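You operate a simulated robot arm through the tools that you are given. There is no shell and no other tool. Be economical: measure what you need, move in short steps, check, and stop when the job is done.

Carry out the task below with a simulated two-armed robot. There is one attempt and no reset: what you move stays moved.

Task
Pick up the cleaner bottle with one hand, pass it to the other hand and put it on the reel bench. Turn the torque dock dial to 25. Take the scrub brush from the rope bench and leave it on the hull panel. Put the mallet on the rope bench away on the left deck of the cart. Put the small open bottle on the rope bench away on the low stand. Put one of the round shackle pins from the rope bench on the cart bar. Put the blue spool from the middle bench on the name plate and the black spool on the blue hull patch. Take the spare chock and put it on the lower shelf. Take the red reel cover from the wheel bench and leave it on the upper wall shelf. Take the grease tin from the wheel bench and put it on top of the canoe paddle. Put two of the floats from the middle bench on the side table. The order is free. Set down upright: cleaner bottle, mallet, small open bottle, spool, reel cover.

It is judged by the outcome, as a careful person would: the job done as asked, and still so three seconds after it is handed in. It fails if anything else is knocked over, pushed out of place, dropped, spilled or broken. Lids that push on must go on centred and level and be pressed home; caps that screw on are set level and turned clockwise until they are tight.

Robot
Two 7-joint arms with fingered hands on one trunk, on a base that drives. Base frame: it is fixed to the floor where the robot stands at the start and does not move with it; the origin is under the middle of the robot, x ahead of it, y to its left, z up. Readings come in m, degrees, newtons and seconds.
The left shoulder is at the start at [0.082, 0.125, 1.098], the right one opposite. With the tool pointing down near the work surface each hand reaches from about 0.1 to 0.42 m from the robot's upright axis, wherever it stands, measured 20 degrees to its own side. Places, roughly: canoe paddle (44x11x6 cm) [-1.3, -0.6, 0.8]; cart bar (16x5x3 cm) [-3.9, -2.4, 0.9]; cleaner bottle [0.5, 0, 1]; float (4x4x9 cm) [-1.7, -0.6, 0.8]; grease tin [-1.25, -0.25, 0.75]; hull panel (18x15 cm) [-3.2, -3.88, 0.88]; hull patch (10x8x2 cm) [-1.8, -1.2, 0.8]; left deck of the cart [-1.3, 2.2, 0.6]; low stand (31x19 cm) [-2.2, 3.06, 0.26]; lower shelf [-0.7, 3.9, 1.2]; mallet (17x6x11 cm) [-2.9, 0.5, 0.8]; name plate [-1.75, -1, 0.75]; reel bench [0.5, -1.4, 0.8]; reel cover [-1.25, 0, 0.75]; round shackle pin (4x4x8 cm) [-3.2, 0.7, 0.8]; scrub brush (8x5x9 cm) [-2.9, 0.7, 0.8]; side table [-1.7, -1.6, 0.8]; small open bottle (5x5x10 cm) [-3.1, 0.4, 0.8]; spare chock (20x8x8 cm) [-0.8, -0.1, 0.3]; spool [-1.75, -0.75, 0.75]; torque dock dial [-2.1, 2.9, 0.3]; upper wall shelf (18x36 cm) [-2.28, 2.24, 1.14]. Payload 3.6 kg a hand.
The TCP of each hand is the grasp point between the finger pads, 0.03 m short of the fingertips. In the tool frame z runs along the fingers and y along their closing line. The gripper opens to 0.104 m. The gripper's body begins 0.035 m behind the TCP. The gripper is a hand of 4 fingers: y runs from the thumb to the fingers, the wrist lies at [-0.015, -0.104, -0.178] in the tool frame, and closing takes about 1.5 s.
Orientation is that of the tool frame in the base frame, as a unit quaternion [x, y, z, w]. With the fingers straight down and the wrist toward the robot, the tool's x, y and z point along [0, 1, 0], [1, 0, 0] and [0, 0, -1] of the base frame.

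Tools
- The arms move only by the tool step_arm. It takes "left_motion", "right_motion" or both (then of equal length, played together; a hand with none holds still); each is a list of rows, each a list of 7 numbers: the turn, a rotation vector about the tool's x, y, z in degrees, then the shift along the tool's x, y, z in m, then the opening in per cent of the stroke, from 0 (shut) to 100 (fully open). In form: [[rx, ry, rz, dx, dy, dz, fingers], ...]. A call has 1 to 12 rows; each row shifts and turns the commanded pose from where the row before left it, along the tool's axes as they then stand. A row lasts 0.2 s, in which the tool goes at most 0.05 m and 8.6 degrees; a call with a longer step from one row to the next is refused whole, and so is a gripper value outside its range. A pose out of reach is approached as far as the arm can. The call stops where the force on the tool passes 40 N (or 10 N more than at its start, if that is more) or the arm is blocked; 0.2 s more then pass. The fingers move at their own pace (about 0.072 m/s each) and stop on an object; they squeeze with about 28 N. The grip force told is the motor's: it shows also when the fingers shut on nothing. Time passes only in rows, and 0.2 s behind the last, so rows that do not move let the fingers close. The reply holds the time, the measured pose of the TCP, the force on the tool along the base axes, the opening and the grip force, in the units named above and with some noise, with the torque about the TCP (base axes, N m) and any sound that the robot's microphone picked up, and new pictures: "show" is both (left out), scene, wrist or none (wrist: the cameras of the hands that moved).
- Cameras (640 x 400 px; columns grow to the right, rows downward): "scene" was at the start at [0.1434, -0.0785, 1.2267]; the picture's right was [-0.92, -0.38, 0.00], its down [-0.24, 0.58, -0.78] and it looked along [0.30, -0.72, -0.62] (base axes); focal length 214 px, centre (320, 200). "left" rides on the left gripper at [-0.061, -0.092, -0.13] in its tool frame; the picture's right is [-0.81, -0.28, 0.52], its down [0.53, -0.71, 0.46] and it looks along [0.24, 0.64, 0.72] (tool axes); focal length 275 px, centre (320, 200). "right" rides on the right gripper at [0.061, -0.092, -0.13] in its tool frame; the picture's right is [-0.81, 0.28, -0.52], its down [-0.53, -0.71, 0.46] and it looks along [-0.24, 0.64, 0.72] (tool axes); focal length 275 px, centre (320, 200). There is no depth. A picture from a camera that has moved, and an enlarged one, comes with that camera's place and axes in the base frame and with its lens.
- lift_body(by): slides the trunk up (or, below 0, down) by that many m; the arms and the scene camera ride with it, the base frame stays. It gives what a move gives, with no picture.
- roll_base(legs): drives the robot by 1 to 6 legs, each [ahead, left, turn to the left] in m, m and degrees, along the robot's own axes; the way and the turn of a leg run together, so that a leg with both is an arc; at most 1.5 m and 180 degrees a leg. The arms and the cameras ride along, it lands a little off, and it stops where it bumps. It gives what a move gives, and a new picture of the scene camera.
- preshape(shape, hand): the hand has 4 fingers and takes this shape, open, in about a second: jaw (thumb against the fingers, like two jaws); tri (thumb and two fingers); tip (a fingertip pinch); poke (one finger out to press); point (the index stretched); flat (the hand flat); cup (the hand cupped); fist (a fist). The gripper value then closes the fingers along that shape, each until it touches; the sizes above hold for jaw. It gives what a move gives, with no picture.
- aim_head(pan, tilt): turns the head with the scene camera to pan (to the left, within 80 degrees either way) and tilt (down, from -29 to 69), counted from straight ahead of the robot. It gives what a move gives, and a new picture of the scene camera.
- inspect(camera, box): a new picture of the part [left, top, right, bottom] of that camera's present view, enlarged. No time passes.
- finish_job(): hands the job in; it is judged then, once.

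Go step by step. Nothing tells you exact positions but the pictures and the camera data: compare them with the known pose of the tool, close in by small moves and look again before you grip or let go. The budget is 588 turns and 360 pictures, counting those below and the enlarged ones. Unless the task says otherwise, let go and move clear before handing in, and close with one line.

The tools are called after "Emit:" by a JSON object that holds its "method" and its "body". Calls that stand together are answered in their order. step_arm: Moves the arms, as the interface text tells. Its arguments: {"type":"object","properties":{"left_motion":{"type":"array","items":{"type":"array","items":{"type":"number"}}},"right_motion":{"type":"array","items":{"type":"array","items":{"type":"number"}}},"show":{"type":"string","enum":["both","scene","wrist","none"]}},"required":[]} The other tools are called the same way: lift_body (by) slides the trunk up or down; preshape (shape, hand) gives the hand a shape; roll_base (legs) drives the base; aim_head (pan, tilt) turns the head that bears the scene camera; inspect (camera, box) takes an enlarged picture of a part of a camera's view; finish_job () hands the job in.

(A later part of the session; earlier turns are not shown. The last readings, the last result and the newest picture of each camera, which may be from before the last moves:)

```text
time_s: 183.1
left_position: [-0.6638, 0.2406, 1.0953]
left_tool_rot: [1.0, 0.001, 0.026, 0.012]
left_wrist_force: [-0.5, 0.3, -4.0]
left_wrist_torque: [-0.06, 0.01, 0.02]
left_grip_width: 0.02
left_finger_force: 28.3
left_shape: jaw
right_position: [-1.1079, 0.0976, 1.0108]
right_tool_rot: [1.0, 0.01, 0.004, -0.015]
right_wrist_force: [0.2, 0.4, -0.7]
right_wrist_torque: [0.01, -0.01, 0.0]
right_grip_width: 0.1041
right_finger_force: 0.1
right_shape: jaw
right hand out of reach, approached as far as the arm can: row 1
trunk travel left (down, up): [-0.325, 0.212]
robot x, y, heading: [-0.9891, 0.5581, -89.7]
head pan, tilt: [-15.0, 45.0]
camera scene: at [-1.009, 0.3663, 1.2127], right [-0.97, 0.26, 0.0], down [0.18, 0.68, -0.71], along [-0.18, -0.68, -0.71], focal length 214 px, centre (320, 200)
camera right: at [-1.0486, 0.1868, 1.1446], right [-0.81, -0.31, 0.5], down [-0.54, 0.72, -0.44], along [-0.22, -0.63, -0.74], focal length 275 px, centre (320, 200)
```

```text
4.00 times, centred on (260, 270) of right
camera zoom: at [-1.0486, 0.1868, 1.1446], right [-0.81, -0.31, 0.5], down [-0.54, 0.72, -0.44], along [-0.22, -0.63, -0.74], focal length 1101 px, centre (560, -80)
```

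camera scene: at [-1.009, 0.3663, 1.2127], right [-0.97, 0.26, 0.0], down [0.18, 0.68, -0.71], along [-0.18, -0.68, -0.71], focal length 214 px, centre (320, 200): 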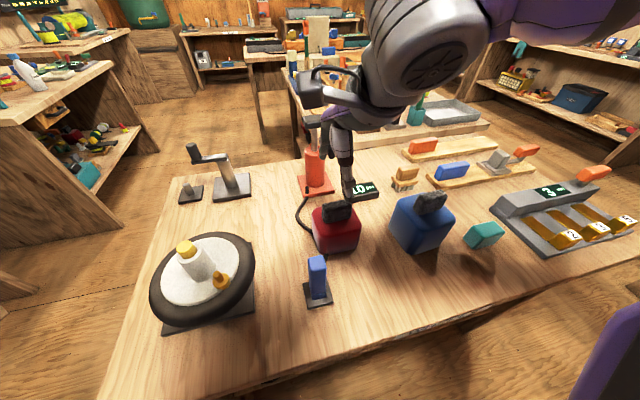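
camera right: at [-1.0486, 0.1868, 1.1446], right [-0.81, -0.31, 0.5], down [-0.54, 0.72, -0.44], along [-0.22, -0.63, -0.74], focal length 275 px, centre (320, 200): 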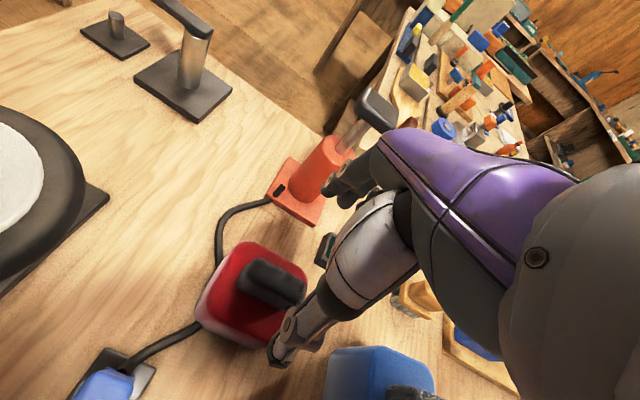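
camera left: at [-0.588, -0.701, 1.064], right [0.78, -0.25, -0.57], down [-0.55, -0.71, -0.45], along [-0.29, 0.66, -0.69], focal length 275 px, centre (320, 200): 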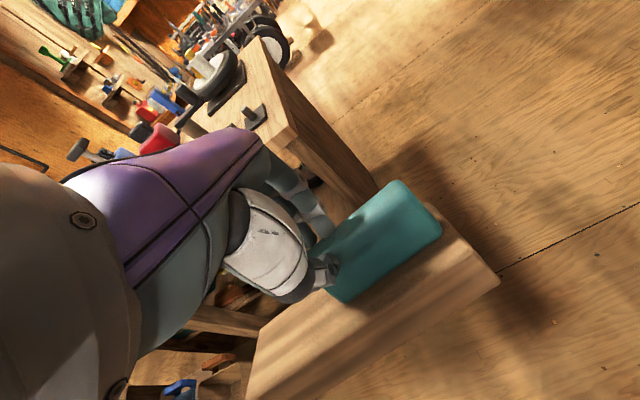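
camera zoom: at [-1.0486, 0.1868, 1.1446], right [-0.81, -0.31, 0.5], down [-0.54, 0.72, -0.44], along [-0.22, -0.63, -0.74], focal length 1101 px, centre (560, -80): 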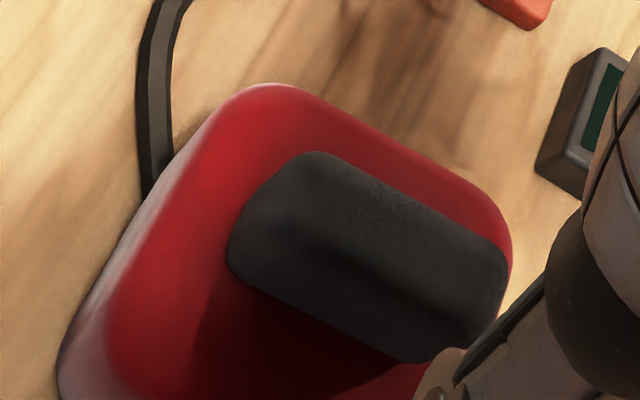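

Handle is aligned with x, centred at (-1.11, 0.094). Descend and grip.

Emit:
{"method": "step_arm", "body": {"right_motion": [[0, 0, 0, -0.002, 0.003, 0.03, 70], [0, 0, 0, 0, 0, 0.03, 70], [0, 0, 0, 0, 0, 0.025, 70], [0, 0, 0, 0, 0, 0.018, 70], [0, 0, 0, 0, 0, 0, 0], [0, 0, 0, 0, 0, 0, 0], [0, 0, 0, 0, 0, 0, 0], [0, 0, 0, 0, 0, 0, 0], [0, 0, 0, 0, 0, 0, 0]], "show": "wrist"}}

```text
time_s: 185.1
left_position: [-0.6638, 0.241, 1.0947]
left_tool_rot: [1.0, 0.001, 0.027, 0.013]
left_wrist_force: [-0.8, -0.5, -3.3]
left_wrist_torque: [-0.07, 0.09, 0.01]
left_grip_width: 0.0199
left_finger_force: 27.8
left_shape: jaw
right_position: [-1.1088, 0.0984, 0.9084]
right_tool_rot: [1.0, 0.009, 0.004, -0.014]
right_wrist_force: [0.4, -0.4, -0.2]
right_wrist_torque: [0.01, -0.02, 0.05]
right_grip_width: 0.0204
right_finger_force: 28.0
right_shape: jaw
trunk travel left (down, up): [-0.325, 0.212]
robot x, y, heading: [-0.9854, 0.5571, -89.5]
head pan, tilt: [-15.0, 45.0]
camera right: at [-1.05, 0.1875, 1.0429], right [-0.81, -0.31, 0.5], down [-0.54, 0.72, -0.44], along [-0.23, -0.63, -0.74], focal length 275 px, centre (320, 200)
```

right: 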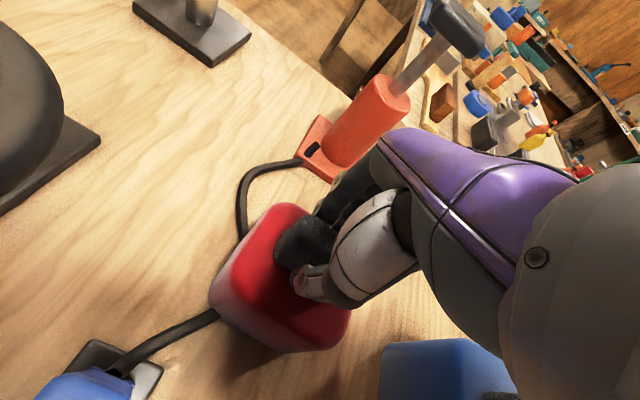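

Gripped. Lift slowly to check that the hose is not attached.

Emit:
{"method": "step_arm", "body": {"right_motion": [[0, 0, 0, 0, 0, -0.015, 0], [0, 0, 0, 0, 0, -0.015, 0], [0, 0, 0, 0, 0, -0.02, 0], [0, 0, 0, 0, 0, 0, 0]], "show": "both"}}

```text
time_s: 186.1
left_position: [-0.6646, 0.2405, 1.0954]
left_tool_rot: [1.0, 0.001, 0.026, 0.012]
left_wrist_force: [-0.2, 0.1, -4.1]
left_wrist_torque: [-0.02, 0.08, 0.02]
left_grip_width: 0.0199
left_finger_force: 28.0
left_shape: jaw
right_position: [-1.1089, 0.0972, 0.9623]
right_tool_rot: [1.0, 0.009, 0.005, -0.014]
right_wrist_force: [-0.8, -0.5, 0.2]
right_wrist_torque: [0.0, 0.0, -0.02]
right_grip_width: 0.0205
right_finger_force: 28.3
right_shape: jaw
trunk travel left (down, up): [-0.325, 0.212]
robot x, y, heading: [-0.9878, 0.5543, -89.8]
head pan, tilt: [-15.0, 45.0]
camera scene: at [-1.0087, 0.3661, 1.2126], right [-0.97, 0.26, 0.0], down [0.18, 0.68, -0.71], along [-0.18, -0.68, -0.71], focal length 214 px, centre (320, 200)
camera right: at [-1.0493, 0.1858, 1.0946], right [-0.81, -0.31, 0.5], down [-0.54, 0.72, -0.44], along [-0.23, -0.63, -0.74], focal length 275 px, centre (320, 200)
```

scene: 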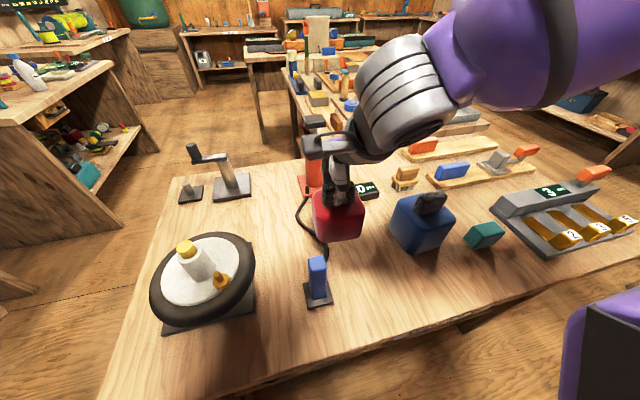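
right: 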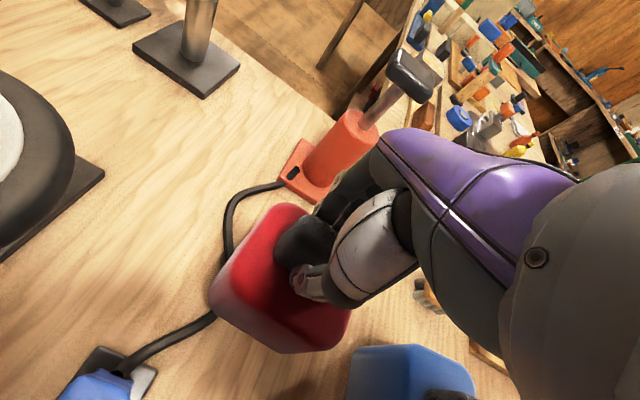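

Lifted free of the hose. Raise, back away and view the destination area to the north-west.

Emit:
{"method": "step_arm", "body": {"right_motion": [[0, 0, 0, 0, 0, -0.03, 0], [0, 0, 0, -0.01, 0, -0.03, 0], [0, 0, 0, -0.04, 0, -0.02, 0], [0, 0, 0, -0.04, -0.01, 0, 0], [0, 0, 0, -0.02, -0.03, 0, 0]], "show": "none"}}

Emit:
{"method": "roll_base", "body": {"legs": [[-0.35, 0, 0], [0, 0, -100]]}}

Emit:
{"method": "aim_head", "body": {"pan": -40, "tilt": 20}}

```text
time_s: 187.3
left_position: [-0.6648, 0.2414, 1.0964]
left_tool_rot: [1.0, 0.001, 0.027, 0.012]
left_wrist_force: [-0.2, -0.6, -4.5]
left_wrist_torque: [-0.06, 0.06, 0.0]
left_grip_width: 0.02
left_finger_force: 27.9
left_shape: jaw
right_position: [-1.2223, 0.1337, 1.0391]
right_tool_rot: [1.0, 0.01, 0.004, -0.014]
right_wrist_force: [0.9, 0.5, -0.8]
right_wrist_torque: [-0.01, 0.0, 0.02]
right_grip_width: 0.0203
right_finger_force: 28.4
right_shape: jaw
trunk travel left (down, up): [-0.325, 0.212]
robot x, y, heading: [-0.9863, 0.5611, -89.8]
head pan, tilt: [-15.0, 45.0]
```

```text
time_s: 193.8
left_position: [-1.3634, 0.6525, 1.0954]
left_tool_rot: [-0.634, 0.773, -0.006, -0.027]
left_wrist_force: [-0.2, 0.0, -4.6]
left_wrist_torque: [0.06, 0.07, -0.02]
left_grip_width: 0.0201
left_finger_force: 27.9
left_shape: jaw
right_position: [-1.3577, 1.2195, 1.0391]
right_tool_rot: [-0.64, 0.769, -0.013, 0.005]
right_wrist_force: [-0.2, -0.2, -0.3]
right_wrist_torque: [-0.01, 0.03, 0.0]
right_grip_width: 0.0202
right_finger_force: 28.0
right_shape: jaw
trunk travel left (down, up): [-0.325, 0.212]
robot x, y, heading: [-0.987, 0.9075, 168.3]
head pan, tilt: [-15.0, 45.0]
camera scene: at [-1.1724, 0.9638, 1.2127], right [0.44, 0.9, 0.0], down [0.63, -0.31, -0.71], along [-0.63, 0.31, -0.71], focal length 214 px, centre (320, 200)
```

scene: 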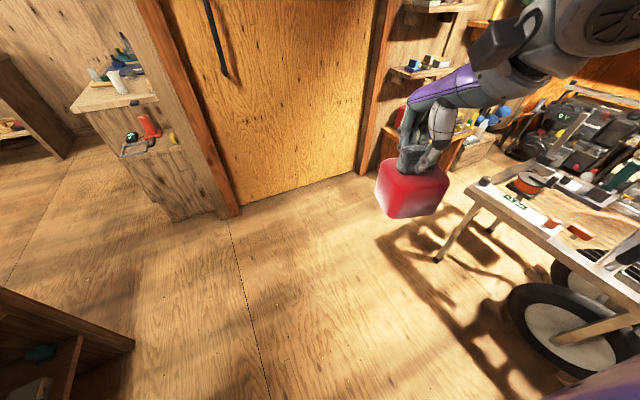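

```text
time_s: 194.7
left_position: [-1.3619, 0.6509, 1.0946]
left_tool_rot: [-0.633, 0.773, -0.007, -0.028]
left_wrist_force: [0.2, 0.1, -4.1]
left_wrist_torque: [0.09, 0.06, -0.02]
left_grip_width: 0.0199
left_finger_force: 27.7
left_shape: jaw
right_position: [-1.3572, 1.2201, 1.0391]
right_tool_rot: [-0.64, 0.768, -0.013, 0.006]
right_wrist_force: [0.5, 0.8, -1.1]
right_wrist_torque: [0.01, -0.03, -0.04]
right_grip_width: 0.0203
right_finger_force: 27.9
right_shape: jaw
trunk travel left (down, up): [-0.325, 0.212]
robot x, y, heading: [-0.9896, 0.9013, 168.5]
head pan, tilt: [-40.0, 20.0]
camera scene: at [-1.1578, 1.0004, 1.2513], right [0.78, 0.62, 0.0], down [0.21, -0.27, -0.94], along [-0.59, 0.73, -0.34], focal length 214 px, centre (320, 200)
```

scene: 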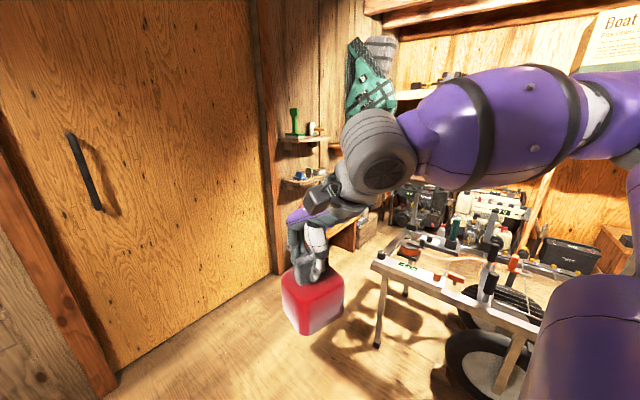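

The small wall shelves are by the door at x≈-2.3,y≈2.2; the cart is to the right. I'll face the wall (heading 180), raise the trunk, and approach from the south.

Emit:
{"method": "lift_body", "body": {"by": 0.15}}

Emit:
{"method": "roll_base", "body": {"legs": [[0, 0, 11.5], [0.7, -0.6, 0]]}}

Emit:
{"method": "aim_head", "body": {"pan": -30, "tilt": 25}}

```text
time_s: 196.4
left_position: [-1.3636, 0.6505, 1.2429]
left_tool_rot: [-0.634, 0.773, -0.008, -0.028]
left_wrist_force: [-0.4, -0.8, -4.1]
left_wrist_torque: [0.06, 0.08, -0.04]
left_grip_width: 0.0199
left_finger_force: 28.1
left_shape: jaw
right_position: [-1.3577, 1.2197, 1.1884]
right_tool_rot: [-0.64, 0.769, -0.014, 0.006]
right_wrist_force: [-0.6, 1.2, -0.6]
right_wrist_torque: [-0.02, 0.02, 0.01]
right_grip_width: 0.0205
right_finger_force: 28.1
right_shape: jaw
trunk travel left (down, up): [-0.475, 0.062]
robot x, y, heading: [-0.9895, 0.9029, 168.5]
head pan, tilt: [-40.0, 20.0]
```

```text
time_s: 202.9
left_position: [-2.0032, 1.1798, 1.2444]
left_tool_rot: [0.71, -0.704, 0.01, 0.028]
left_wrist_force: [0.2, -0.5, -4.6]
left_wrist_torque: [0.04, 0.07, -0.01]
left_grip_width: 0.0196
left_finger_force: 27.8
left_shape: jaw
right_position: [-2.1146, 1.7367, 1.1887]
right_tool_rot: [0.716, -0.698, 0.013, -0.006]
right_wrist_force: [0.2, 0.6, -1.7]
right_wrist_torque: [-0.03, 0.0, -0.01]
right_grip_width: 0.0206
right_finger_force: 28.3
right_shape: jaw
trunk travel left (down, up): [-0.475, 0.062]
robot x, y, heading: [-1.6873, 1.5037, -179.5]
head pan, tilt: [-40.0, 20.0]
camera scene: at [-1.823, 1.5635, 1.4117], right [0.64, 0.77, 0.0], down [0.26, -0.22, -0.94], along [-0.72, 0.6, -0.34], focal length 214 px, centre (320, 200)
```

scene: 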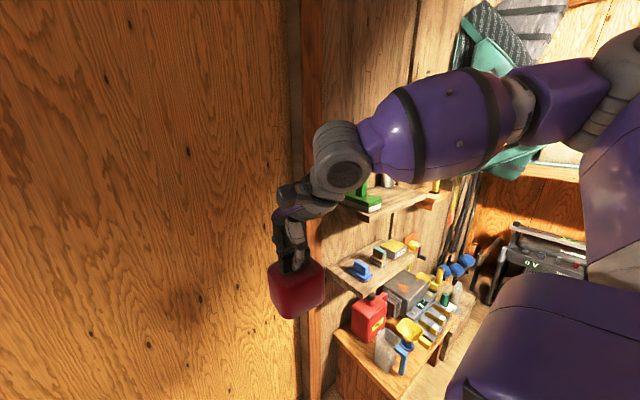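

```text
time_s: 203.7
left_position: [-2.0032, 1.1786, 1.2451]
left_tool_rot: [0.71, -0.704, 0.01, 0.028]
left_wrist_force: [0.8, -0.1, -4.5]
left_wrist_torque: [0.06, 0.04, -0.01]
left_grip_width: 0.0199
left_finger_force: 27.6
left_shape: jaw
right_position: [-2.1143, 1.7369, 1.1882]
right_tool_rot: [0.715, -0.699, 0.013, -0.006]
right_wrist_force: [0.0, 0.9, 0.3]
right_wrist_torque: [-0.02, -0.02, -0.01]
right_grip_width: 0.0204
right_finger_force: 28.3
right_shape: jaw
trunk travel left (down, up): [-0.475, 0.062]
robot x, y, heading: [-1.6901, 1.5038, -179.4]
head pan, tilt: [-30.0, 25.0]
camera scene: at [-1.8313, 1.5497, 1.4036], right [0.49, 0.87, 0.0], down [0.37, -0.21, -0.91], along [-0.79, 0.45, -0.42], focal length 214 px, centre (320, 200)
```

scene: 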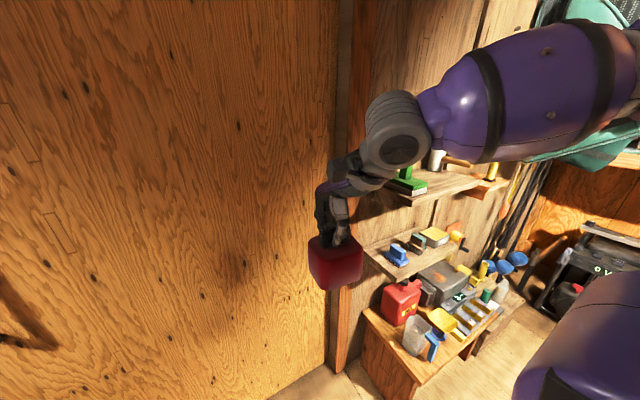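

The upper shelf is at y≈2.05–2.42, x≈-2.19 front edge. Raise the cover higher, then strafe closer and look.

Emit:
{"method": "lift_body", "body": {"by": 0.06}}

Emit:
{"method": "step_arm", "body": {"right_motion": [[0, 0, 0, 0, -0.01, -0.03, 0], [0, 0, 0, -0.01, -0.01, -0.03, 0], [0, 0, 0, -0.01, 0, -0.03, 0], [0, 0, 0, -0.01, 0, -0.03, 0]], "show": "none"}}

Emit:
{"method": "roll_base", "body": {"legs": [[0.08, -0.3, 0], [0, -0.2, 0]]}}

Emit:
{"method": "aim_head", "body": {"pan": -10, "tilt": 35}}

```text
time_s: 204.7
left_position: [-2.0049, 1.1798, 1.3037]
left_tool_rot: [0.71, -0.704, 0.011, 0.026]
left_wrist_force: [-0.2, -0.4, -3.8]
left_wrist_torque: [0.05, 0.04, 0.01]
left_grip_width: 0.02
left_finger_force: 28.7
left_shape: jaw
right_position: [-2.1153, 1.737, 1.2474]
right_tool_rot: [0.716, -0.698, 0.013, -0.008]
right_wrist_force: [-0.3, 0.6, -0.4]
right_wrist_torque: [-0.01, -0.01, -0.02]
right_grip_width: 0.0204
right_finger_force: 28.0
right_shape: jaw
trunk travel left (down, up): [-0.535, 0.002]
robot x, y, heading: [-1.6869, 1.5043, -179.6]
head pan, tilt: [-30.0, 25.0]
```

```text
time_s: 205.7
left_position: [-2.0037, 1.1788, 1.306]
left_tool_rot: [0.709, -0.704, 0.011, 0.027]
left_wrist_force: [-0.4, 0.3, -4.0]
left_wrist_torque: [0.05, 0.05, 0.0]
left_grip_width: 0.0202
left_finger_force: 28.0
left_shape: jaw
right_position: [-2.0987, 1.7669, 1.3719]
right_tool_rot: [0.716, -0.698, 0.013, -0.007]
right_wrist_force: [-0.1, -0.8, -0.3]
right_wrist_torque: [0.0, 0.05, 0.0]
right_grip_width: 0.0203
right_finger_force: 28.0
right_shape: jaw
trunk travel left (down, up): [-0.535, 0.002]
robot x, y, heading: [-1.689, 1.4994, -179.8]
head pan, tilt: [-30.0, 25.0]
```

```text
time_s: 210.8
left_position: [-2.0877, 1.6757, 1.3058]
left_tool_rot: [0.709, -0.704, 0.01, 0.027]
left_wrist_force: [0.1, 0.3, -3.7]
left_wrist_torque: [0.08, 0.07, 0.0]
left_grip_width: 0.0201
left_finger_force: 28.0
left_shape: jaw
right_position: [-2.1819, 2.2656, 1.369]
right_tool_rot: [0.714, -0.7, 0.013, -0.007]
right_wrist_force: [-0.2, 0.5, 0.3]
right_wrist_torque: [-0.02, 0.04, 0.0]
right_grip_width: 0.0205
right_finger_force: 28.2
right_shape: jaw
trunk travel left (down, up): [-0.535, 0.002]
robot x, y, heading: [-1.7741, 2.0038, -179.7]
head pan, tilt: [-30.0, 25.0]
camera scene: at [-1.8568, 2.047, 1.468], right [0.49, 0.87, 0.0], down [0.37, -0.21, -0.91], along [-0.79, 0.45, -0.42], focal length 214 px, centre (320, 200)
```

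scene: 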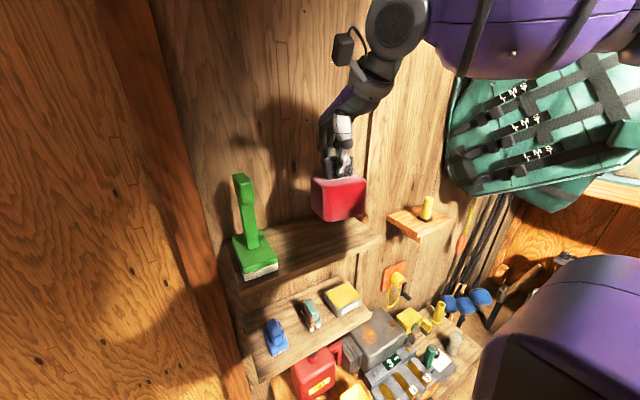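

```text
time_s: 211.7
left_position: [-2.0877, 1.6773, 1.3048]
left_tool_rot: [0.709, -0.705, 0.01, 0.027]
left_wrist_force: [-0.4, 0.5, -3.6]
left_wrist_torque: [0.03, 0.05, -0.01]
left_grip_width: 0.0201
left_finger_force: 27.8
left_shape: jaw
right_position: [-2.1821, 2.2648, 1.3711]
right_tool_rot: [0.715, -0.699, 0.012, -0.007]
right_wrist_force: [-0.1, 0.6, -1.5]
right_wrist_torque: [0.03, 0.02, -0.02]
right_grip_width: 0.0204
right_finger_force: 28.2
right_shape: jaw
trunk travel left (down, up): [-0.535, 0.002]
robot x, y, heading: [-1.7747, 2.0049, -179.7]
head pan, tilt: [-10.0, 35.0]
camera scene: at [-1.8635, 2.0164, 1.4522], right [0.17, 0.99, 0.0], down [0.57, -0.1, -0.82], along [-0.81, 0.14, -0.57], focal length 214 px, centre (320, 200)
```

scene: 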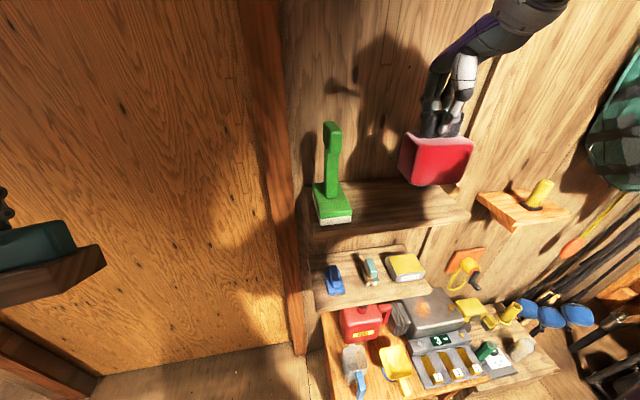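

Right half of the upper shelf is free. Move the base a bit closer, position the cover over (-2.275, 2.31).

Emit:
{"method": "roll_base", "body": {"legs": [[0.05, -0.08, 0]]}}

Emit:
{"method": "step_arm", "body": {"right_motion": [[0, 0, 0, 0.015, 0.02, 0, 0], [0, 0, 0, 0.015, 0.025, 0.02, 0], [0, 0, 0, 0, 0, 0.03, 0]]}}

```text
time_s: 212.9
left_position: [-2.1185, 1.7317, 1.3027]
left_tool_rot: [0.711, -0.703, 0.012, 0.026]
left_wrist_force: [0.5, 1.7, -4.4]
left_wrist_torque: [0.0, 0.01, 0.01]
left_grip_width: 0.02
left_finger_force: 28.1
left_shape: jaw
right_position: [-2.2176, 2.3208, 1.3691]
right_tool_rot: [0.717, -0.697, 0.014, -0.007]
right_wrist_force: [-0.3, 0.8, -0.3]
right_wrist_torque: [-0.04, 0.01, 0.0]
right_grip_width: 0.0201
right_finger_force: 27.8
right_shape: jaw
trunk travel left (down, up): [-0.535, 0.002]
robot x, y, heading: [-1.8056, 2.0546, -179.3]
head pan, tilt: [-10.0, 35.0]
stopped in leg 1: the robot was blocked; the commanded pose is now the measured one
camera scene: at [-1.8963, 2.0731, 1.4519], right [0.16, 0.99, 0.0], down [0.57, -0.1, -0.82], along [-0.81, 0.13, -0.58], focal length 214 px, centre (320, 200)
```

scene: 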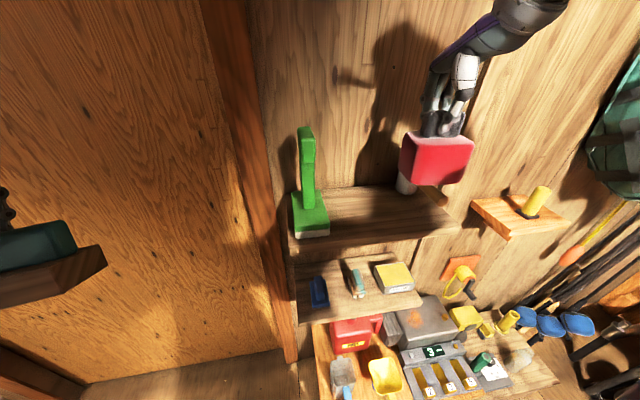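

```text
time_s: 213.7
left_position: [-2.1153, 1.7283, 1.3061]
left_tool_rot: [0.711, -0.702, 0.011, 0.026]
left_wrist_force: [0.1, 0.2, -3.2]
left_wrist_torque: [0.05, 0.05, -0.01]
left_grip_width: 0.0199
left_finger_force: 28.0
left_shape: jaw
right_position: [-2.2568, 2.2847, 1.3206]
right_tool_rot: [0.716, -0.698, 0.012, -0.006]
right_wrist_force: [0.3, -0.4, -0.6]
right_wrist_torque: [0.01, 0.0, 0.02]
right_grip_width: 0.0206
right_finger_force: 28.2
right_shape: jaw
trunk travel left (down, up): [-0.535, 0.002]
robot x, y, heading: [-1.8021, 2.0519, -179.2]
head pan, tilt: [-10.0, 35.0]
camera scene: at [-1.893, 2.07, 1.4523], right [0.16, 0.99, 0.0], down [0.57, -0.09, -0.82], along [-0.81, 0.13, -0.57], focal length 214 px, centre (320, 200)
camera right: at [-2.1663, 2.2275, 1.4539], right [-0.31, 0.81, 0.5], down [0.71, 0.55, -0.44], along [-0.63, 0.22, -0.74], focal length 275 px, centre (320, 200)
```

scene: 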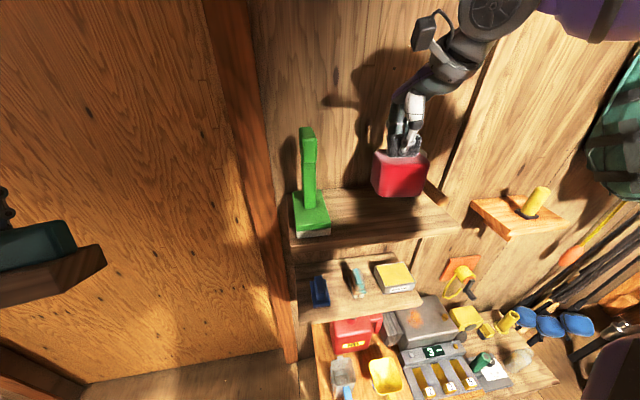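
right: 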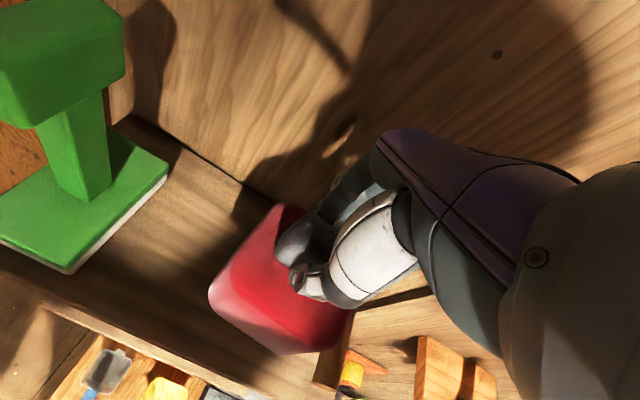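

There seems to be a white-headed mallet on the shelf behind the cover. Pull the cover back/up to see the shelf clearly.

Emit:
{"method": "step_arm", "body": {"right_motion": [[0, 0, 0, 0, 0, -0.04, 0], [0, 0, 0, -0.02, -0.03, -0.03, 0], [0, 0, 0, -0.04, -0.03, 0, 0], [0, 0, 0, -0.04, -0.02, 0, 0], [0, 0, 0, -0.04, 0, 0, 0]], "show": "scene"}}

Emit:
{"method": "inspect", "body": {"camera": "scene", "box": [280, 110, 520, 260]}}

```text
time_s: 214.9
left_position: [-2.1173, 1.7309, 1.3054]
left_tool_rot: [0.711, -0.703, 0.01, 0.026]
left_wrist_force: [0.0, -0.1, -3.7]
left_wrist_torque: [0.03, 0.02, 0.0]
left_grip_width: 0.0201
left_finger_force: 28.7
left_shape: jaw
right_position: [-2.1824, 2.4285, 1.3926]
right_tool_rot: [0.717, -0.697, 0.013, -0.007]
right_wrist_force: [0.0, -0.1, 0.3]
right_wrist_torque: [-0.02, 0.0, 0.01]
right_grip_width: 0.0202
right_finger_force: 28.0
right_shape: jaw
trunk travel left (down, up): [-0.535, 0.002]
robot x, y, heading: [-1.8006, 2.0535, -179.1]
head pan, tilt: [-10.0, 35.0]
camera scene: at [-1.8942, 2.0708, 1.4522], right [0.16, 0.99, 0.0], down [0.57, -0.09, -0.82], along [-0.81, 0.13, -0.57], focal length 214 px, centre (320, 200)
```

scene: 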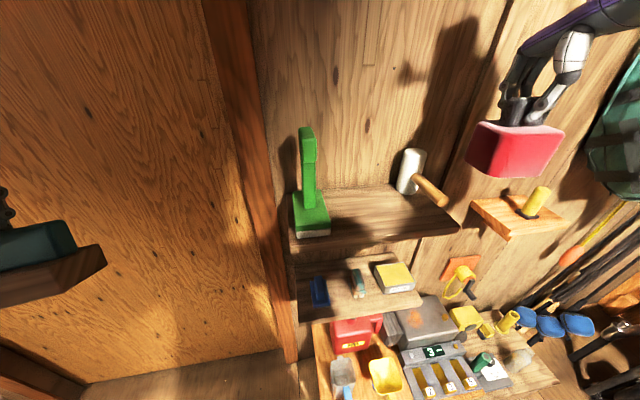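

```text
2.67 times, centred on (400, 185) of scene
camera zoom: at [-1.8942, 2.0708, 1.4522], right [0.16, 0.99, 0.0], down [0.57, -0.09, -0.82], along [-0.81, 0.13, -0.57], focal length 572 px, centre (107, 240)
```

zoom: 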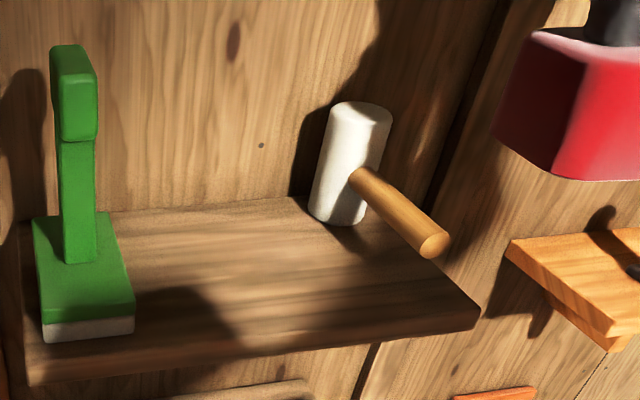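

Free slot on the shelf is between the green scrubber (y<2.14) and the mallet (y>2.36): centre y=2.245. Move over it.

Emit:
{"method": "step_arm", "body": {"right_motion": [[0, 0, 0, 0.04, 0, 0, 0], [0, 0, 0, 0.04, 0.01, 0, 0], [0, 0, 0, 0.04, 0.02, 0, 0], [0, 0, 0, 0.035, 0.03, 0, 0], [0, 0, 0, 0.028, 0.03, 0.02, 0], [0, 0, 0, 0, 0, 0.03, 0]]}}

```text
time_s: 216.3
left_position: [-2.116, 1.7307, 1.3047]
left_tool_rot: [0.711, -0.703, 0.011, 0.026]
left_wrist_force: [0.3, 0.3, -4.5]
left_wrist_torque: [0.03, 0.07, -0.02]
left_grip_width: 0.0201
left_finger_force: 28.2
left_shape: jaw
right_position: [-2.2641, 2.2441, 1.3409]
right_tool_rot: [0.717, -0.697, 0.012, -0.006]
right_wrist_force: [0.0, -0.1, -0.6]
right_wrist_torque: [-0.01, 0.03, 0.0]
right_grip_width: 0.0206
right_finger_force: 28.0
right_shape: jaw
trunk travel left (down, up): [-0.535, 0.002]
robot x, y, heading: [-1.8014, 2.0511, -179.2]
head pan, tilt: [-10.0, 35.0]
camera scene: at [-1.8933, 2.0706, 1.4523], right [0.16, 0.99, 0.0], down [0.57, -0.09, -0.82], along [-0.81, 0.13, -0.57], focal length 214 px, centre (320, 200)
camera right: at [-2.1744, 2.1868, 1.4744], right [-0.31, 0.81, 0.5], down [0.71, 0.55, -0.44], along [-0.63, 0.22, -0.74], focal length 275 px, centre (320, 200)
```

scene: 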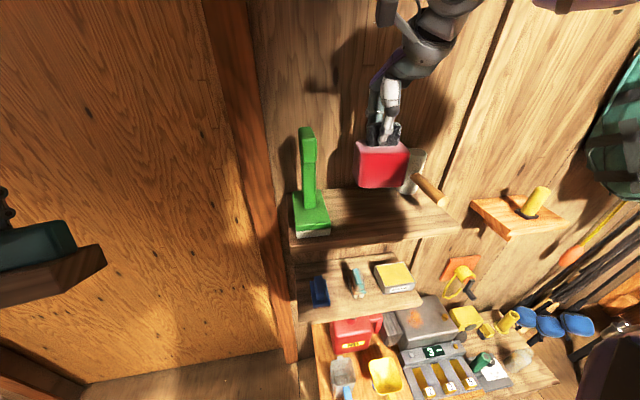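
right: 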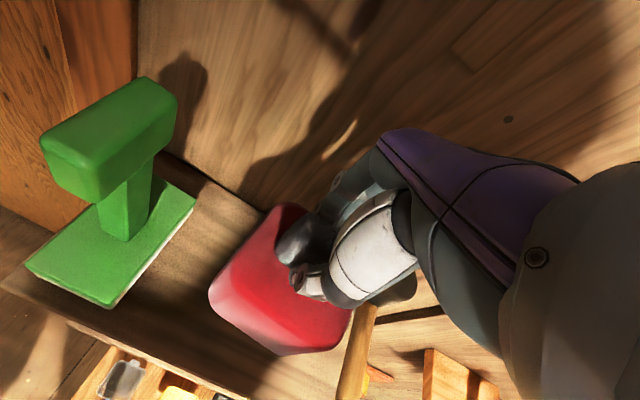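

Clearances look good on both sides. Lower to the shelf.

Emit:
{"method": "step_arm", "body": {"right_motion": [[0, 0, 0, 0, 0.006, 0.03, 0], [0, 0, 0, 0, 0, 0.03, 0], [0, 0, 0, 0, 0, 0.015, 0]], "show": "none"}}

Emit:
{"method": "step_arm", "body": {"right_motion": [[0, 0, 0, 0, 0, 0.006, 0], [0, 0, 0, 0, 0, 0.004, 0]], "show": "none"}}

Emit:
{"method": "step_arm", "body": {"right_motion": [[0, 0, 0, 0, 0, 0.004, 0], [0, 0, 0, 0, 0, 0.003, 0]], "show": "wrist"}}

```text
time_s: 217.1
left_position: [-2.1161, 1.7298, 1.3045]
left_tool_rot: [0.711, -0.702, 0.011, 0.027]
left_wrist_force: [0.4, 0.6, -4.7]
left_wrist_torque: [0.05, 0.03, -0.01]
left_grip_width: 0.0203
left_finger_force: 28.0
left_shape: jaw
right_position: [-2.2709, 2.241, 1.2658]
right_tool_rot: [0.717, -0.697, 0.013, -0.007]
right_wrist_force: [-0.5, 0.0, -0.6]
right_wrist_torque: [0.0, -0.01, 0.01]
right_grip_width: 0.0201
right_finger_force: 27.9
right_shape: jaw
trunk travel left (down, up): [-0.535, 0.002]
robot x, y, heading: [-1.8055, 2.0535, -179.5]
head pan, tilt: [-10.0, 35.0]
```

```text
time_s: 217.7
left_position: [-2.1157, 1.729, 1.305]
left_tool_rot: [0.711, -0.703, 0.011, 0.027]
left_wrist_force: [1.3, 0.1, -3.8]
left_wrist_torque: [0.03, 0.04, -0.01]
left_grip_width: 0.02
left_finger_force: 27.8
left_shape: jaw
right_position: [-2.2701, 2.2419, 1.2532]
right_tool_rot: [0.717, -0.697, 0.012, -0.006]
right_wrist_force: [0.2, 0.2, -1.1]
right_wrist_torque: [-0.02, -0.01, 0.01]
right_grip_width: 0.0201
right_finger_force: 27.9
right_shape: jaw
trunk travel left (down, up): [-0.535, 0.002]
robot x, y, heading: [-1.8024, 2.055, -179.5]
head pan, tilt: [-10.0, 35.0]
```

```text
time_s: 218.3
left_position: [-2.1163, 1.7304, 1.3039]
left_tool_rot: [0.71, -0.703, 0.011, 0.026]
left_wrist_force: [0.5, -0.5, -4.2]
left_wrist_torque: [0.09, 0.05, -0.01]
left_grip_width: 0.0201
left_finger_force: 27.9
left_shape: jaw
right_position: [-2.2699, 2.2412, 1.2483]
right_tool_rot: [0.717, -0.697, 0.012, -0.007]
right_wrist_force: [1.2, 1.0, 1.0]
right_wrist_torque: [-0.02, 0.07, 0.04]
right_grip_width: 0.0202
right_finger_force: 28.5
right_shape: jaw
trunk travel left (down, up): [-0.535, 0.002]
robot x, y, heading: [-1.8037, 2.0557, -179.4]
head pan, tilt: [-10.0, 35.0]
camera right: at [-2.1794, 2.1848, 1.3816], right [-0.31, 0.81, 0.5], down [0.71, 0.55, -0.44], along [-0.63, 0.22, -0.74], focal length 275 px, centre (320, 200)
```

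right: 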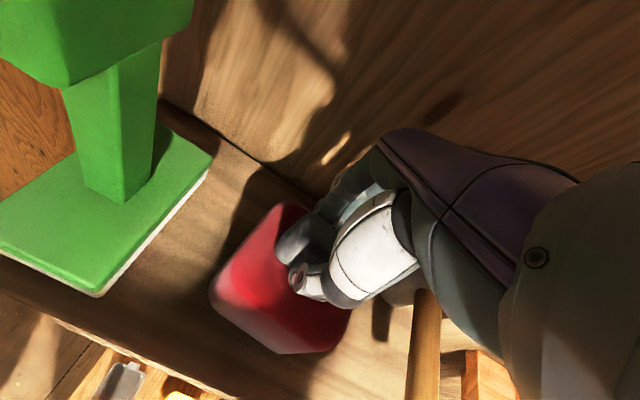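

Touching now (force rises at 1.248). One more small step to seat, then release and rise.

Emit:
{"method": "step_arm", "body": {"right_motion": [[0, 0, 0, 0, 0, 0.002, 0], [0, 0, 0, 0, 0, 0.001, 0]], "show": "none"}}

Emit:
{"method": "step_arm", "body": {"right_motion": [[0, 0, 0, 0, 0, 0, 55], [0, 0, 0, 0, 0, 0, 55], [0, 0, 0, 0, 0, 0, 55], [0, 0, 0, 0, 0, -0.02, 55], [0, 0, 0, 0, 0, -0.03, 55], [0, 0, 0, 0, 0, -0.04, 55], [0, 0, 0, 0, -0.03, -0.03, 55], [0, 0, 0, 0, -0.04, 0, 55]]}}

```text
time_s: 218.9
left_position: [-2.1161, 1.7293, 1.3047]
left_tool_rot: [0.711, -0.703, 0.01, 0.027]
left_wrist_force: [0.3, -0.3, -4.1]
left_wrist_torque: [0.04, 0.08, 0.02]
left_grip_width: 0.0199
left_finger_force: 27.9
left_shape: jaw
right_position: [-2.2686, 2.242, 1.2467]
right_tool_rot: [0.717, -0.697, 0.011, -0.005]
right_wrist_force: [-0.9, 2.0, 13.9]
right_wrist_torque: [0.04, 0.09, 0.01]
right_grip_width: 0.0209
right_finger_force: 28.3
right_shape: jaw
trunk travel left (down, up): [-0.535, 0.002]
robot x, y, heading: [-1.8058, 2.0545, -179.6]
head pan, tilt: [-10.0, 35.0]
```

```text
time_s: 220.7
left_position: [-2.1146, 1.7292, 1.3046]
left_tool_rot: [0.711, -0.703, 0.011, 0.027]
left_wrist_force: [0.5, -0.2, -3.1]
left_wrist_torque: [0.06, 0.07, 0.03]
left_grip_width: 0.0201
left_finger_force: 28.2
left_shape: jaw
right_position: [-2.1985, 2.2425, 1.3677]
right_tool_rot: [0.717, -0.697, 0.011, -0.007]
right_wrist_force: [0.7, -0.7, 0.2]
right_wrist_torque: [0.0, 0.02, -0.03]
right_grip_width: 0.0571
right_finger_force: 0.0
right_shape: jaw
trunk travel left (down, up): [-0.535, 0.002]
robot x, y, heading: [-1.7989, 2.0587, -179.2]
head pan, tilt: [-10.0, 35.0]
camera scene: at [-1.8923, 2.0702, 1.4524], right [0.16, 0.99, 0.0], down [0.57, -0.09, -0.82], along [-0.81, 0.13, -0.57], focal length 214 px, centre (320, 200)
camera right: at [-2.1078, 2.1853, 1.5005], right [-0.31, 0.81, 0.5], down [0.71, 0.55, -0.44], along [-0.63, 0.22, -0.74], focal length 275 px, centre (320, 200)
```

scene: 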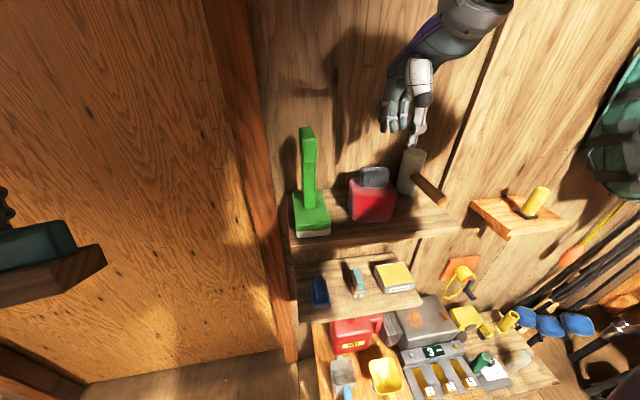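
right: 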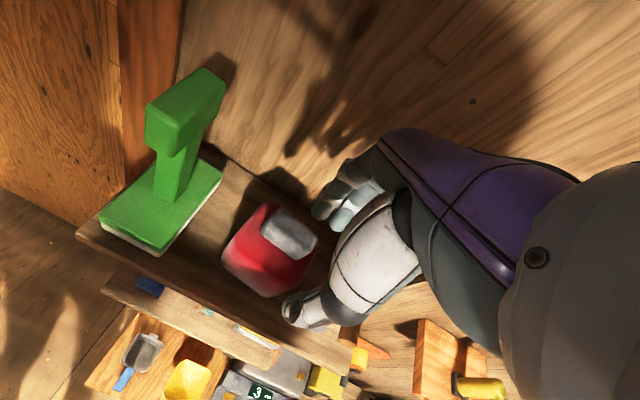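

The cover is on the upper shelf, upright. Check the route north for the chock delivery and the dial.

Emit:
{"method": "step_arm", "body": {"right_motion": [[0, 0, 0, 0, -0.03, 0, 55], [0, 0, 0, -0.03, -0.03, 0, 55], [0, 0, 0, -0.04, 0, 0, 55]], "show": "none"}}

Emit:
{"method": "aim_head", "body": {"pan": -75, "tilt": 30}}

```text
time_s: 221.5
left_position: [-2.119, 1.7305, 1.3041]
left_tool_rot: [0.71, -0.703, 0.011, 0.027]
left_wrist_force: [0.0, -0.2, -4.5]
left_wrist_torque: [0.07, 0.05, 0.0]
left_grip_width: 0.02
left_finger_force: 27.6
left_shape: jaw
right_position: [-2.1433, 2.3151, 1.3671]
right_tool_rot: [0.716, -0.698, 0.012, -0.007]
right_wrist_force: [-1.1, 0.3, -1.4]
right_wrist_torque: [0.01, 0.0, 0.0]
right_grip_width: 0.0567
right_finger_force: 0.1
right_shape: jaw
trunk travel left (down, up): [-0.535, 0.002]
robot x, y, heading: [-1.8063, 2.0542, -179.4]
head pan, tilt: [-10.0, 35.0]
```

```text
time_s: 222.8
left_position: [-2.118, 1.729, 1.3042]
left_tool_rot: [0.711, -0.703, 0.011, 0.026]
left_wrist_force: [0.1, 0.1, -4.5]
left_wrist_torque: [0.03, 0.07, -0.02]
left_grip_width: 0.02
left_finger_force: 28.2
left_shape: jaw
right_position: [-2.1438, 2.3134, 1.3665]
right_tool_rot: [0.717, -0.697, 0.012, -0.008]
right_wrist_force: [0.6, -0.1, -0.9]
right_wrist_torque: [-0.04, -0.02, 0.0]
right_grip_width: 0.057
right_finger_force: 0.1
right_shape: jaw
trunk travel left (down, up): [-0.535, 0.002]
robot x, y, heading: [-1.8014, 2.0555, -179.1]
head pan, tilt: [-75.0, 30.0]
camera scene: at [-1.8314, 2.1424, 1.46], right [0.96, 0.27, 0.0], down [0.14, -0.48, -0.87], along [-0.23, 0.83, -0.5], focal length 214 px, centre (320, 200)
```

scene: 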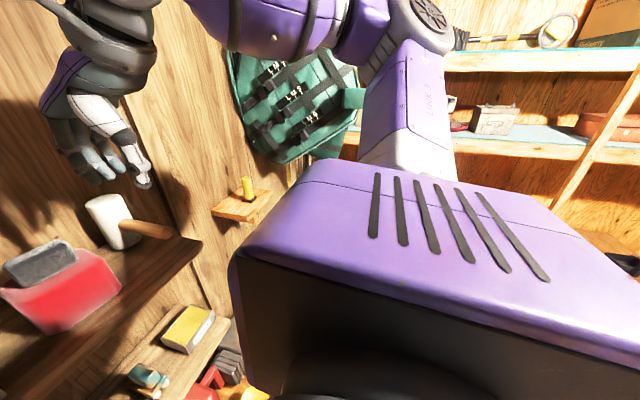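

Emit:
{"method": "roll_base", "body": {"legs": [[-0.08, 0.6, 0], [0, 0, -90]]}}

Emit:
{"method": "aim_head", "body": {"pan": 0, "tilt": 30}}

```text
time_s: 232.5
left_position: [-2.0359, 1.773, 1.3046]
left_tool_rot: [0.002, 1.0, 0.011, -0.026]
left_wrist_force: [-1.3, 0.6, -3.8]
left_wrist_torque: [0.07, -0.04, 0.01]
left_grip_width: 0.0198
left_finger_force: 27.9
left_shape: jaw
right_position: [-1.4509, 1.7908, 1.3667]
right_tool_rot: [-0.005, 1.0, -0.014, -0.004]
right_wrist_force: [-0.3, 0.6, -0.6]
right_wrist_torque: [0.0, -0.01, -0.02]
right_grip_width: 0.0568
right_finger_force: 0.0
right_shape: jaw
trunk travel left (down, up): [-0.535, 0.002]
robot x, y, heading: [-1.716, 1.453, 89.8]
head pan, tilt: [-75.0, 30.0]
camera scene: at [-1.6279, 1.4818, 1.46], right [0.26, -0.97, 0.0], down [-0.48, -0.13, -0.87], along [0.84, 0.22, -0.5], focal length 214 px, centre (320, 200)
```

scene: 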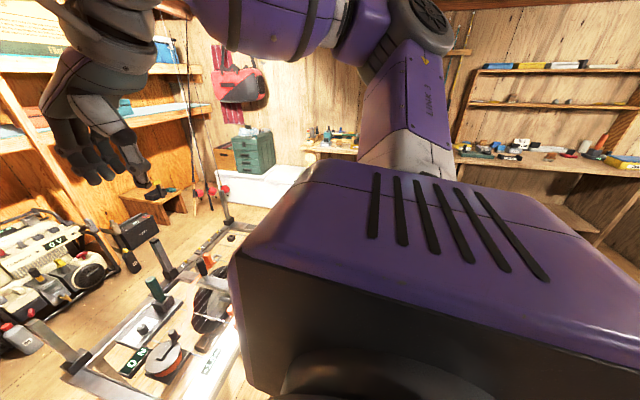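

```text
time_s: 233.9
left_position: [-2.0359, 1.7745, 1.305]
left_tool_rot: [0.002, 1.0, 0.011, -0.027]
left_wrist_force: [0.1, -0.5, -3.6]
left_wrist_torque: [0.03, -0.06, -0.02]
left_grip_width: 0.0199
left_finger_force: 27.8
left_shape: jaw
right_position: [-1.45, 1.792, 1.3669]
right_tool_rot: [-0.007, 1.0, -0.014, -0.004]
right_wrist_force: [0.3, -0.2, 0.3]
right_wrist_torque: [0.02, 0.01, -0.02]
right_grip_width: 0.0568
right_finger_force: 0.1
right_shape: jaw
trunk travel left (down, up): [-0.535, 0.002]
robot x, y, heading: [-1.7151, 1.4575, 89.9]
head pan, tilt: [0.0, 30.0]
camera scene: at [-1.7149, 1.5492, 1.46], right [1.0, 0.0, 0.0], down [0.0, -0.5, -0.87], along [0.0, 0.87, -0.5], focal length 214 px, centre (320, 200)
```

scene: 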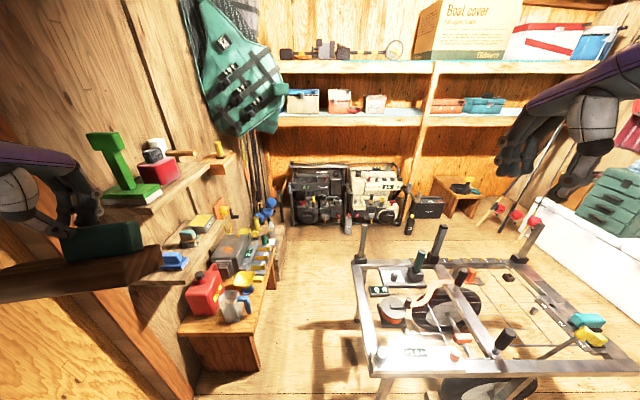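

Clear view. The route to the lower shelf is east of the cart: strafe right, go north behind the cart, then left.

Emit:
{"method": "roll_base", "body": {"legs": [[0, -1.5, 0], [1.4, -0.05, 0]]}}

Emit:
{"method": "aim_head", "body": {"pan": 15, "tilt": 30}}

```text
time_s: 253.6
left_position: [-0.5075, 3.1742, 1.3051]
left_tool_rot: [0.001, 1.0, 0.012, -0.027]
left_wrist_force: [-0.4, 0.2, -4.9]
left_wrist_torque: [0.03, -0.06, 0.01]
left_grip_width: 0.0197
left_finger_force: 28.0
left_shape: jaw
right_position: [0.0775, 3.1929, 1.3665]
right_tool_rot: [-0.006, 1.0, -0.013, -0.003]
right_wrist_force: [-0.1, 0.0, 0.4]
right_wrist_torque: [0.01, 0.0, -0.02]
right_grip_width: 0.0569
right_finger_force: 0.1
right_shape: jaw
trunk travel left (down, up): [-0.535, 0.002]
robot x, y, heading: [-0.1833, 2.8551, 89.8]
head pan, tilt: [0.0, 30.0]
camera scene: at [-0.1866, 2.9496, 1.46], right [1.0, 0.0, 0.0], down [0.0, -0.5, -0.87], along [0.0, 0.87, -0.5], focal length 214 px, centre (320, 200)
```

scene: 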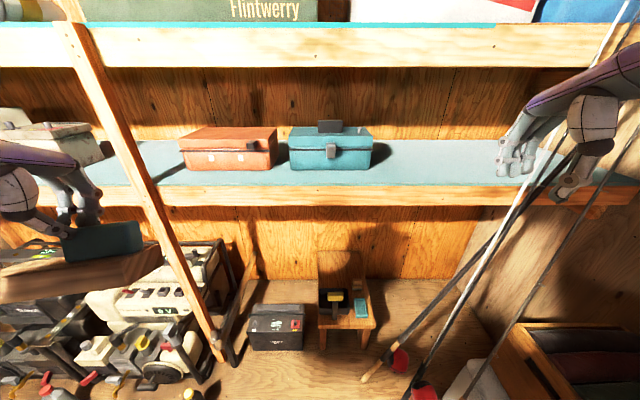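

```text
time_s: 254.4
left_position: [-0.5072, 3.1728, 1.304]
left_tool_rot: [0.002, 1.0, 0.011, -0.026]
left_wrist_force: [-0.6, -0.3, -3.3]
left_wrist_torque: [0.01, -0.04, -0.01]
left_grip_width: 0.0199
left_finger_force: 27.5
left_shape: jaw
right_position: [0.0779, 3.1934, 1.3656]
right_tool_rot: [-0.007, 1.0, -0.013, -0.003]
right_wrist_force: [-0.2, 0.2, -0.1]
right_wrist_torque: [-0.03, 0.01, 0.01]
right_grip_width: 0.0569
right_finger_force: 0.1
right_shape: jaw
trunk travel left (down, up): [-0.535, 0.002]
robot x, y, heading: [-0.1862, 2.8554, 89.9]
head pan, tilt: [15.0, 30.0]
camera scene: at [-0.2099, 2.9468, 1.46], right [0.97, 0.26, 0.0], down [0.13, -0.48, -0.87], along [-0.22, 0.84, -0.5], focal length 214 px, centre (320, 200)
```

scene: 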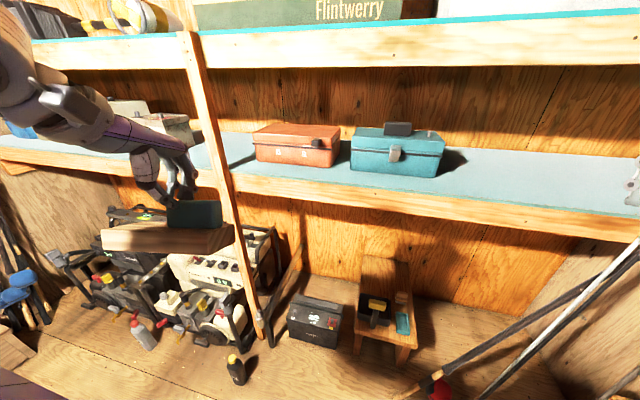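

The lower shelf top is at z≈1.2 with front edge y≈3.46. I'll check the free space left of the post by moving left.

Emit:
{"method": "roll_base", "body": {"legs": [[0.05, 0.6, 0]]}}

Emit:
{"method": "aim_head", "body": {"pan": 0, "tilt": 25}}

```text
time_s: 260.1
left_position: [-1.0977, 3.2223, 1.3041]
left_tool_rot: [-0.001, 1.0, 0.011, -0.026]
left_wrist_force: [0.6, -0.5, -4.6]
left_wrist_torque: [0.07, -0.04, -0.02]
left_grip_width: 0.0198
left_finger_force: 27.9
left_shape: jaw
right_position: [-0.5124, 3.243, 1.3675]
right_tool_rot: [-0.009, 1.0, -0.013, -0.004]
right_wrist_force: [-0.2, -0.4, -0.2]
right_wrist_torque: [-0.01, 0.01, -0.02]
right_grip_width: 0.0569
right_finger_force: 0.0
right_shape: jaw
trunk travel left (down, up): [-0.535, 0.002]
robot x, y, heading: [-0.7744, 2.9089, 90.0]
head pan, tilt: [15.0, 30.0]
camera scene: at [-0.8001, 2.9972, 1.46], right [0.97, 0.26, 0.0], down [0.13, -0.48, -0.87], along [-0.23, 0.84, -0.5], focal length 214 px, centre (320, 200)
```

scene: 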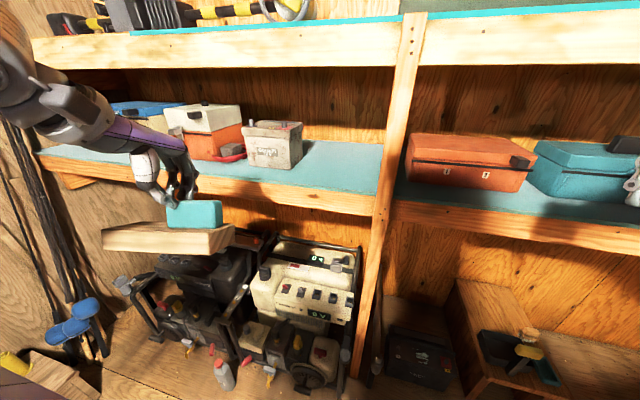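

```text
time_s: 260.8
left_position: [-1.0975, 3.2239, 1.3036]
left_tool_rot: [0.0, 1.0, 0.012, -0.027]
left_wrist_force: [0.2, 0.1, -3.4]
left_wrist_torque: [0.02, -0.03, -0.03]
left_grip_width: 0.0197
left_finger_force: 27.9
left_shape: jaw
right_position: [-0.513, 3.2442, 1.3672]
right_tool_rot: [-0.009, 1.0, -0.013, -0.004]
right_wrist_force: [-0.2, -0.2, 0.3]
right_wrist_torque: [0.01, 0.0, 0.01]
right_grip_width: 0.0569
right_finger_force: 0.1
right_shape: jaw
trunk travel left (down, up): [-0.535, 0.002]
robot x, y, heading: [-0.775, 2.9049, 89.8]
head pan, tilt: [0.0, 25.0]
camera scene: at [-0.7769, 3.002, 1.468], right [1.0, 0.0, 0.0], down [0.0, -0.42, -0.91], along [0.0, 0.91, -0.42], focal length 214 px, centre (320, 200)
```

scene: 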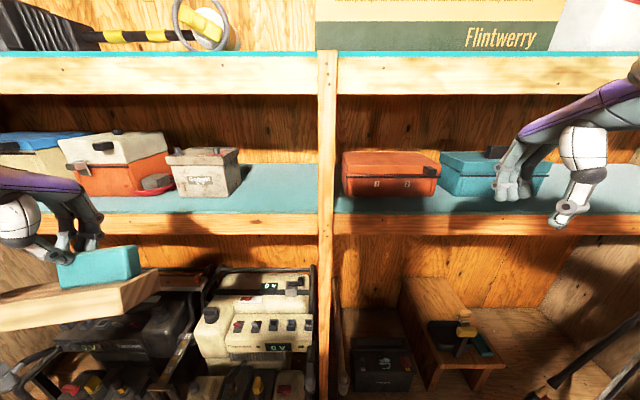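

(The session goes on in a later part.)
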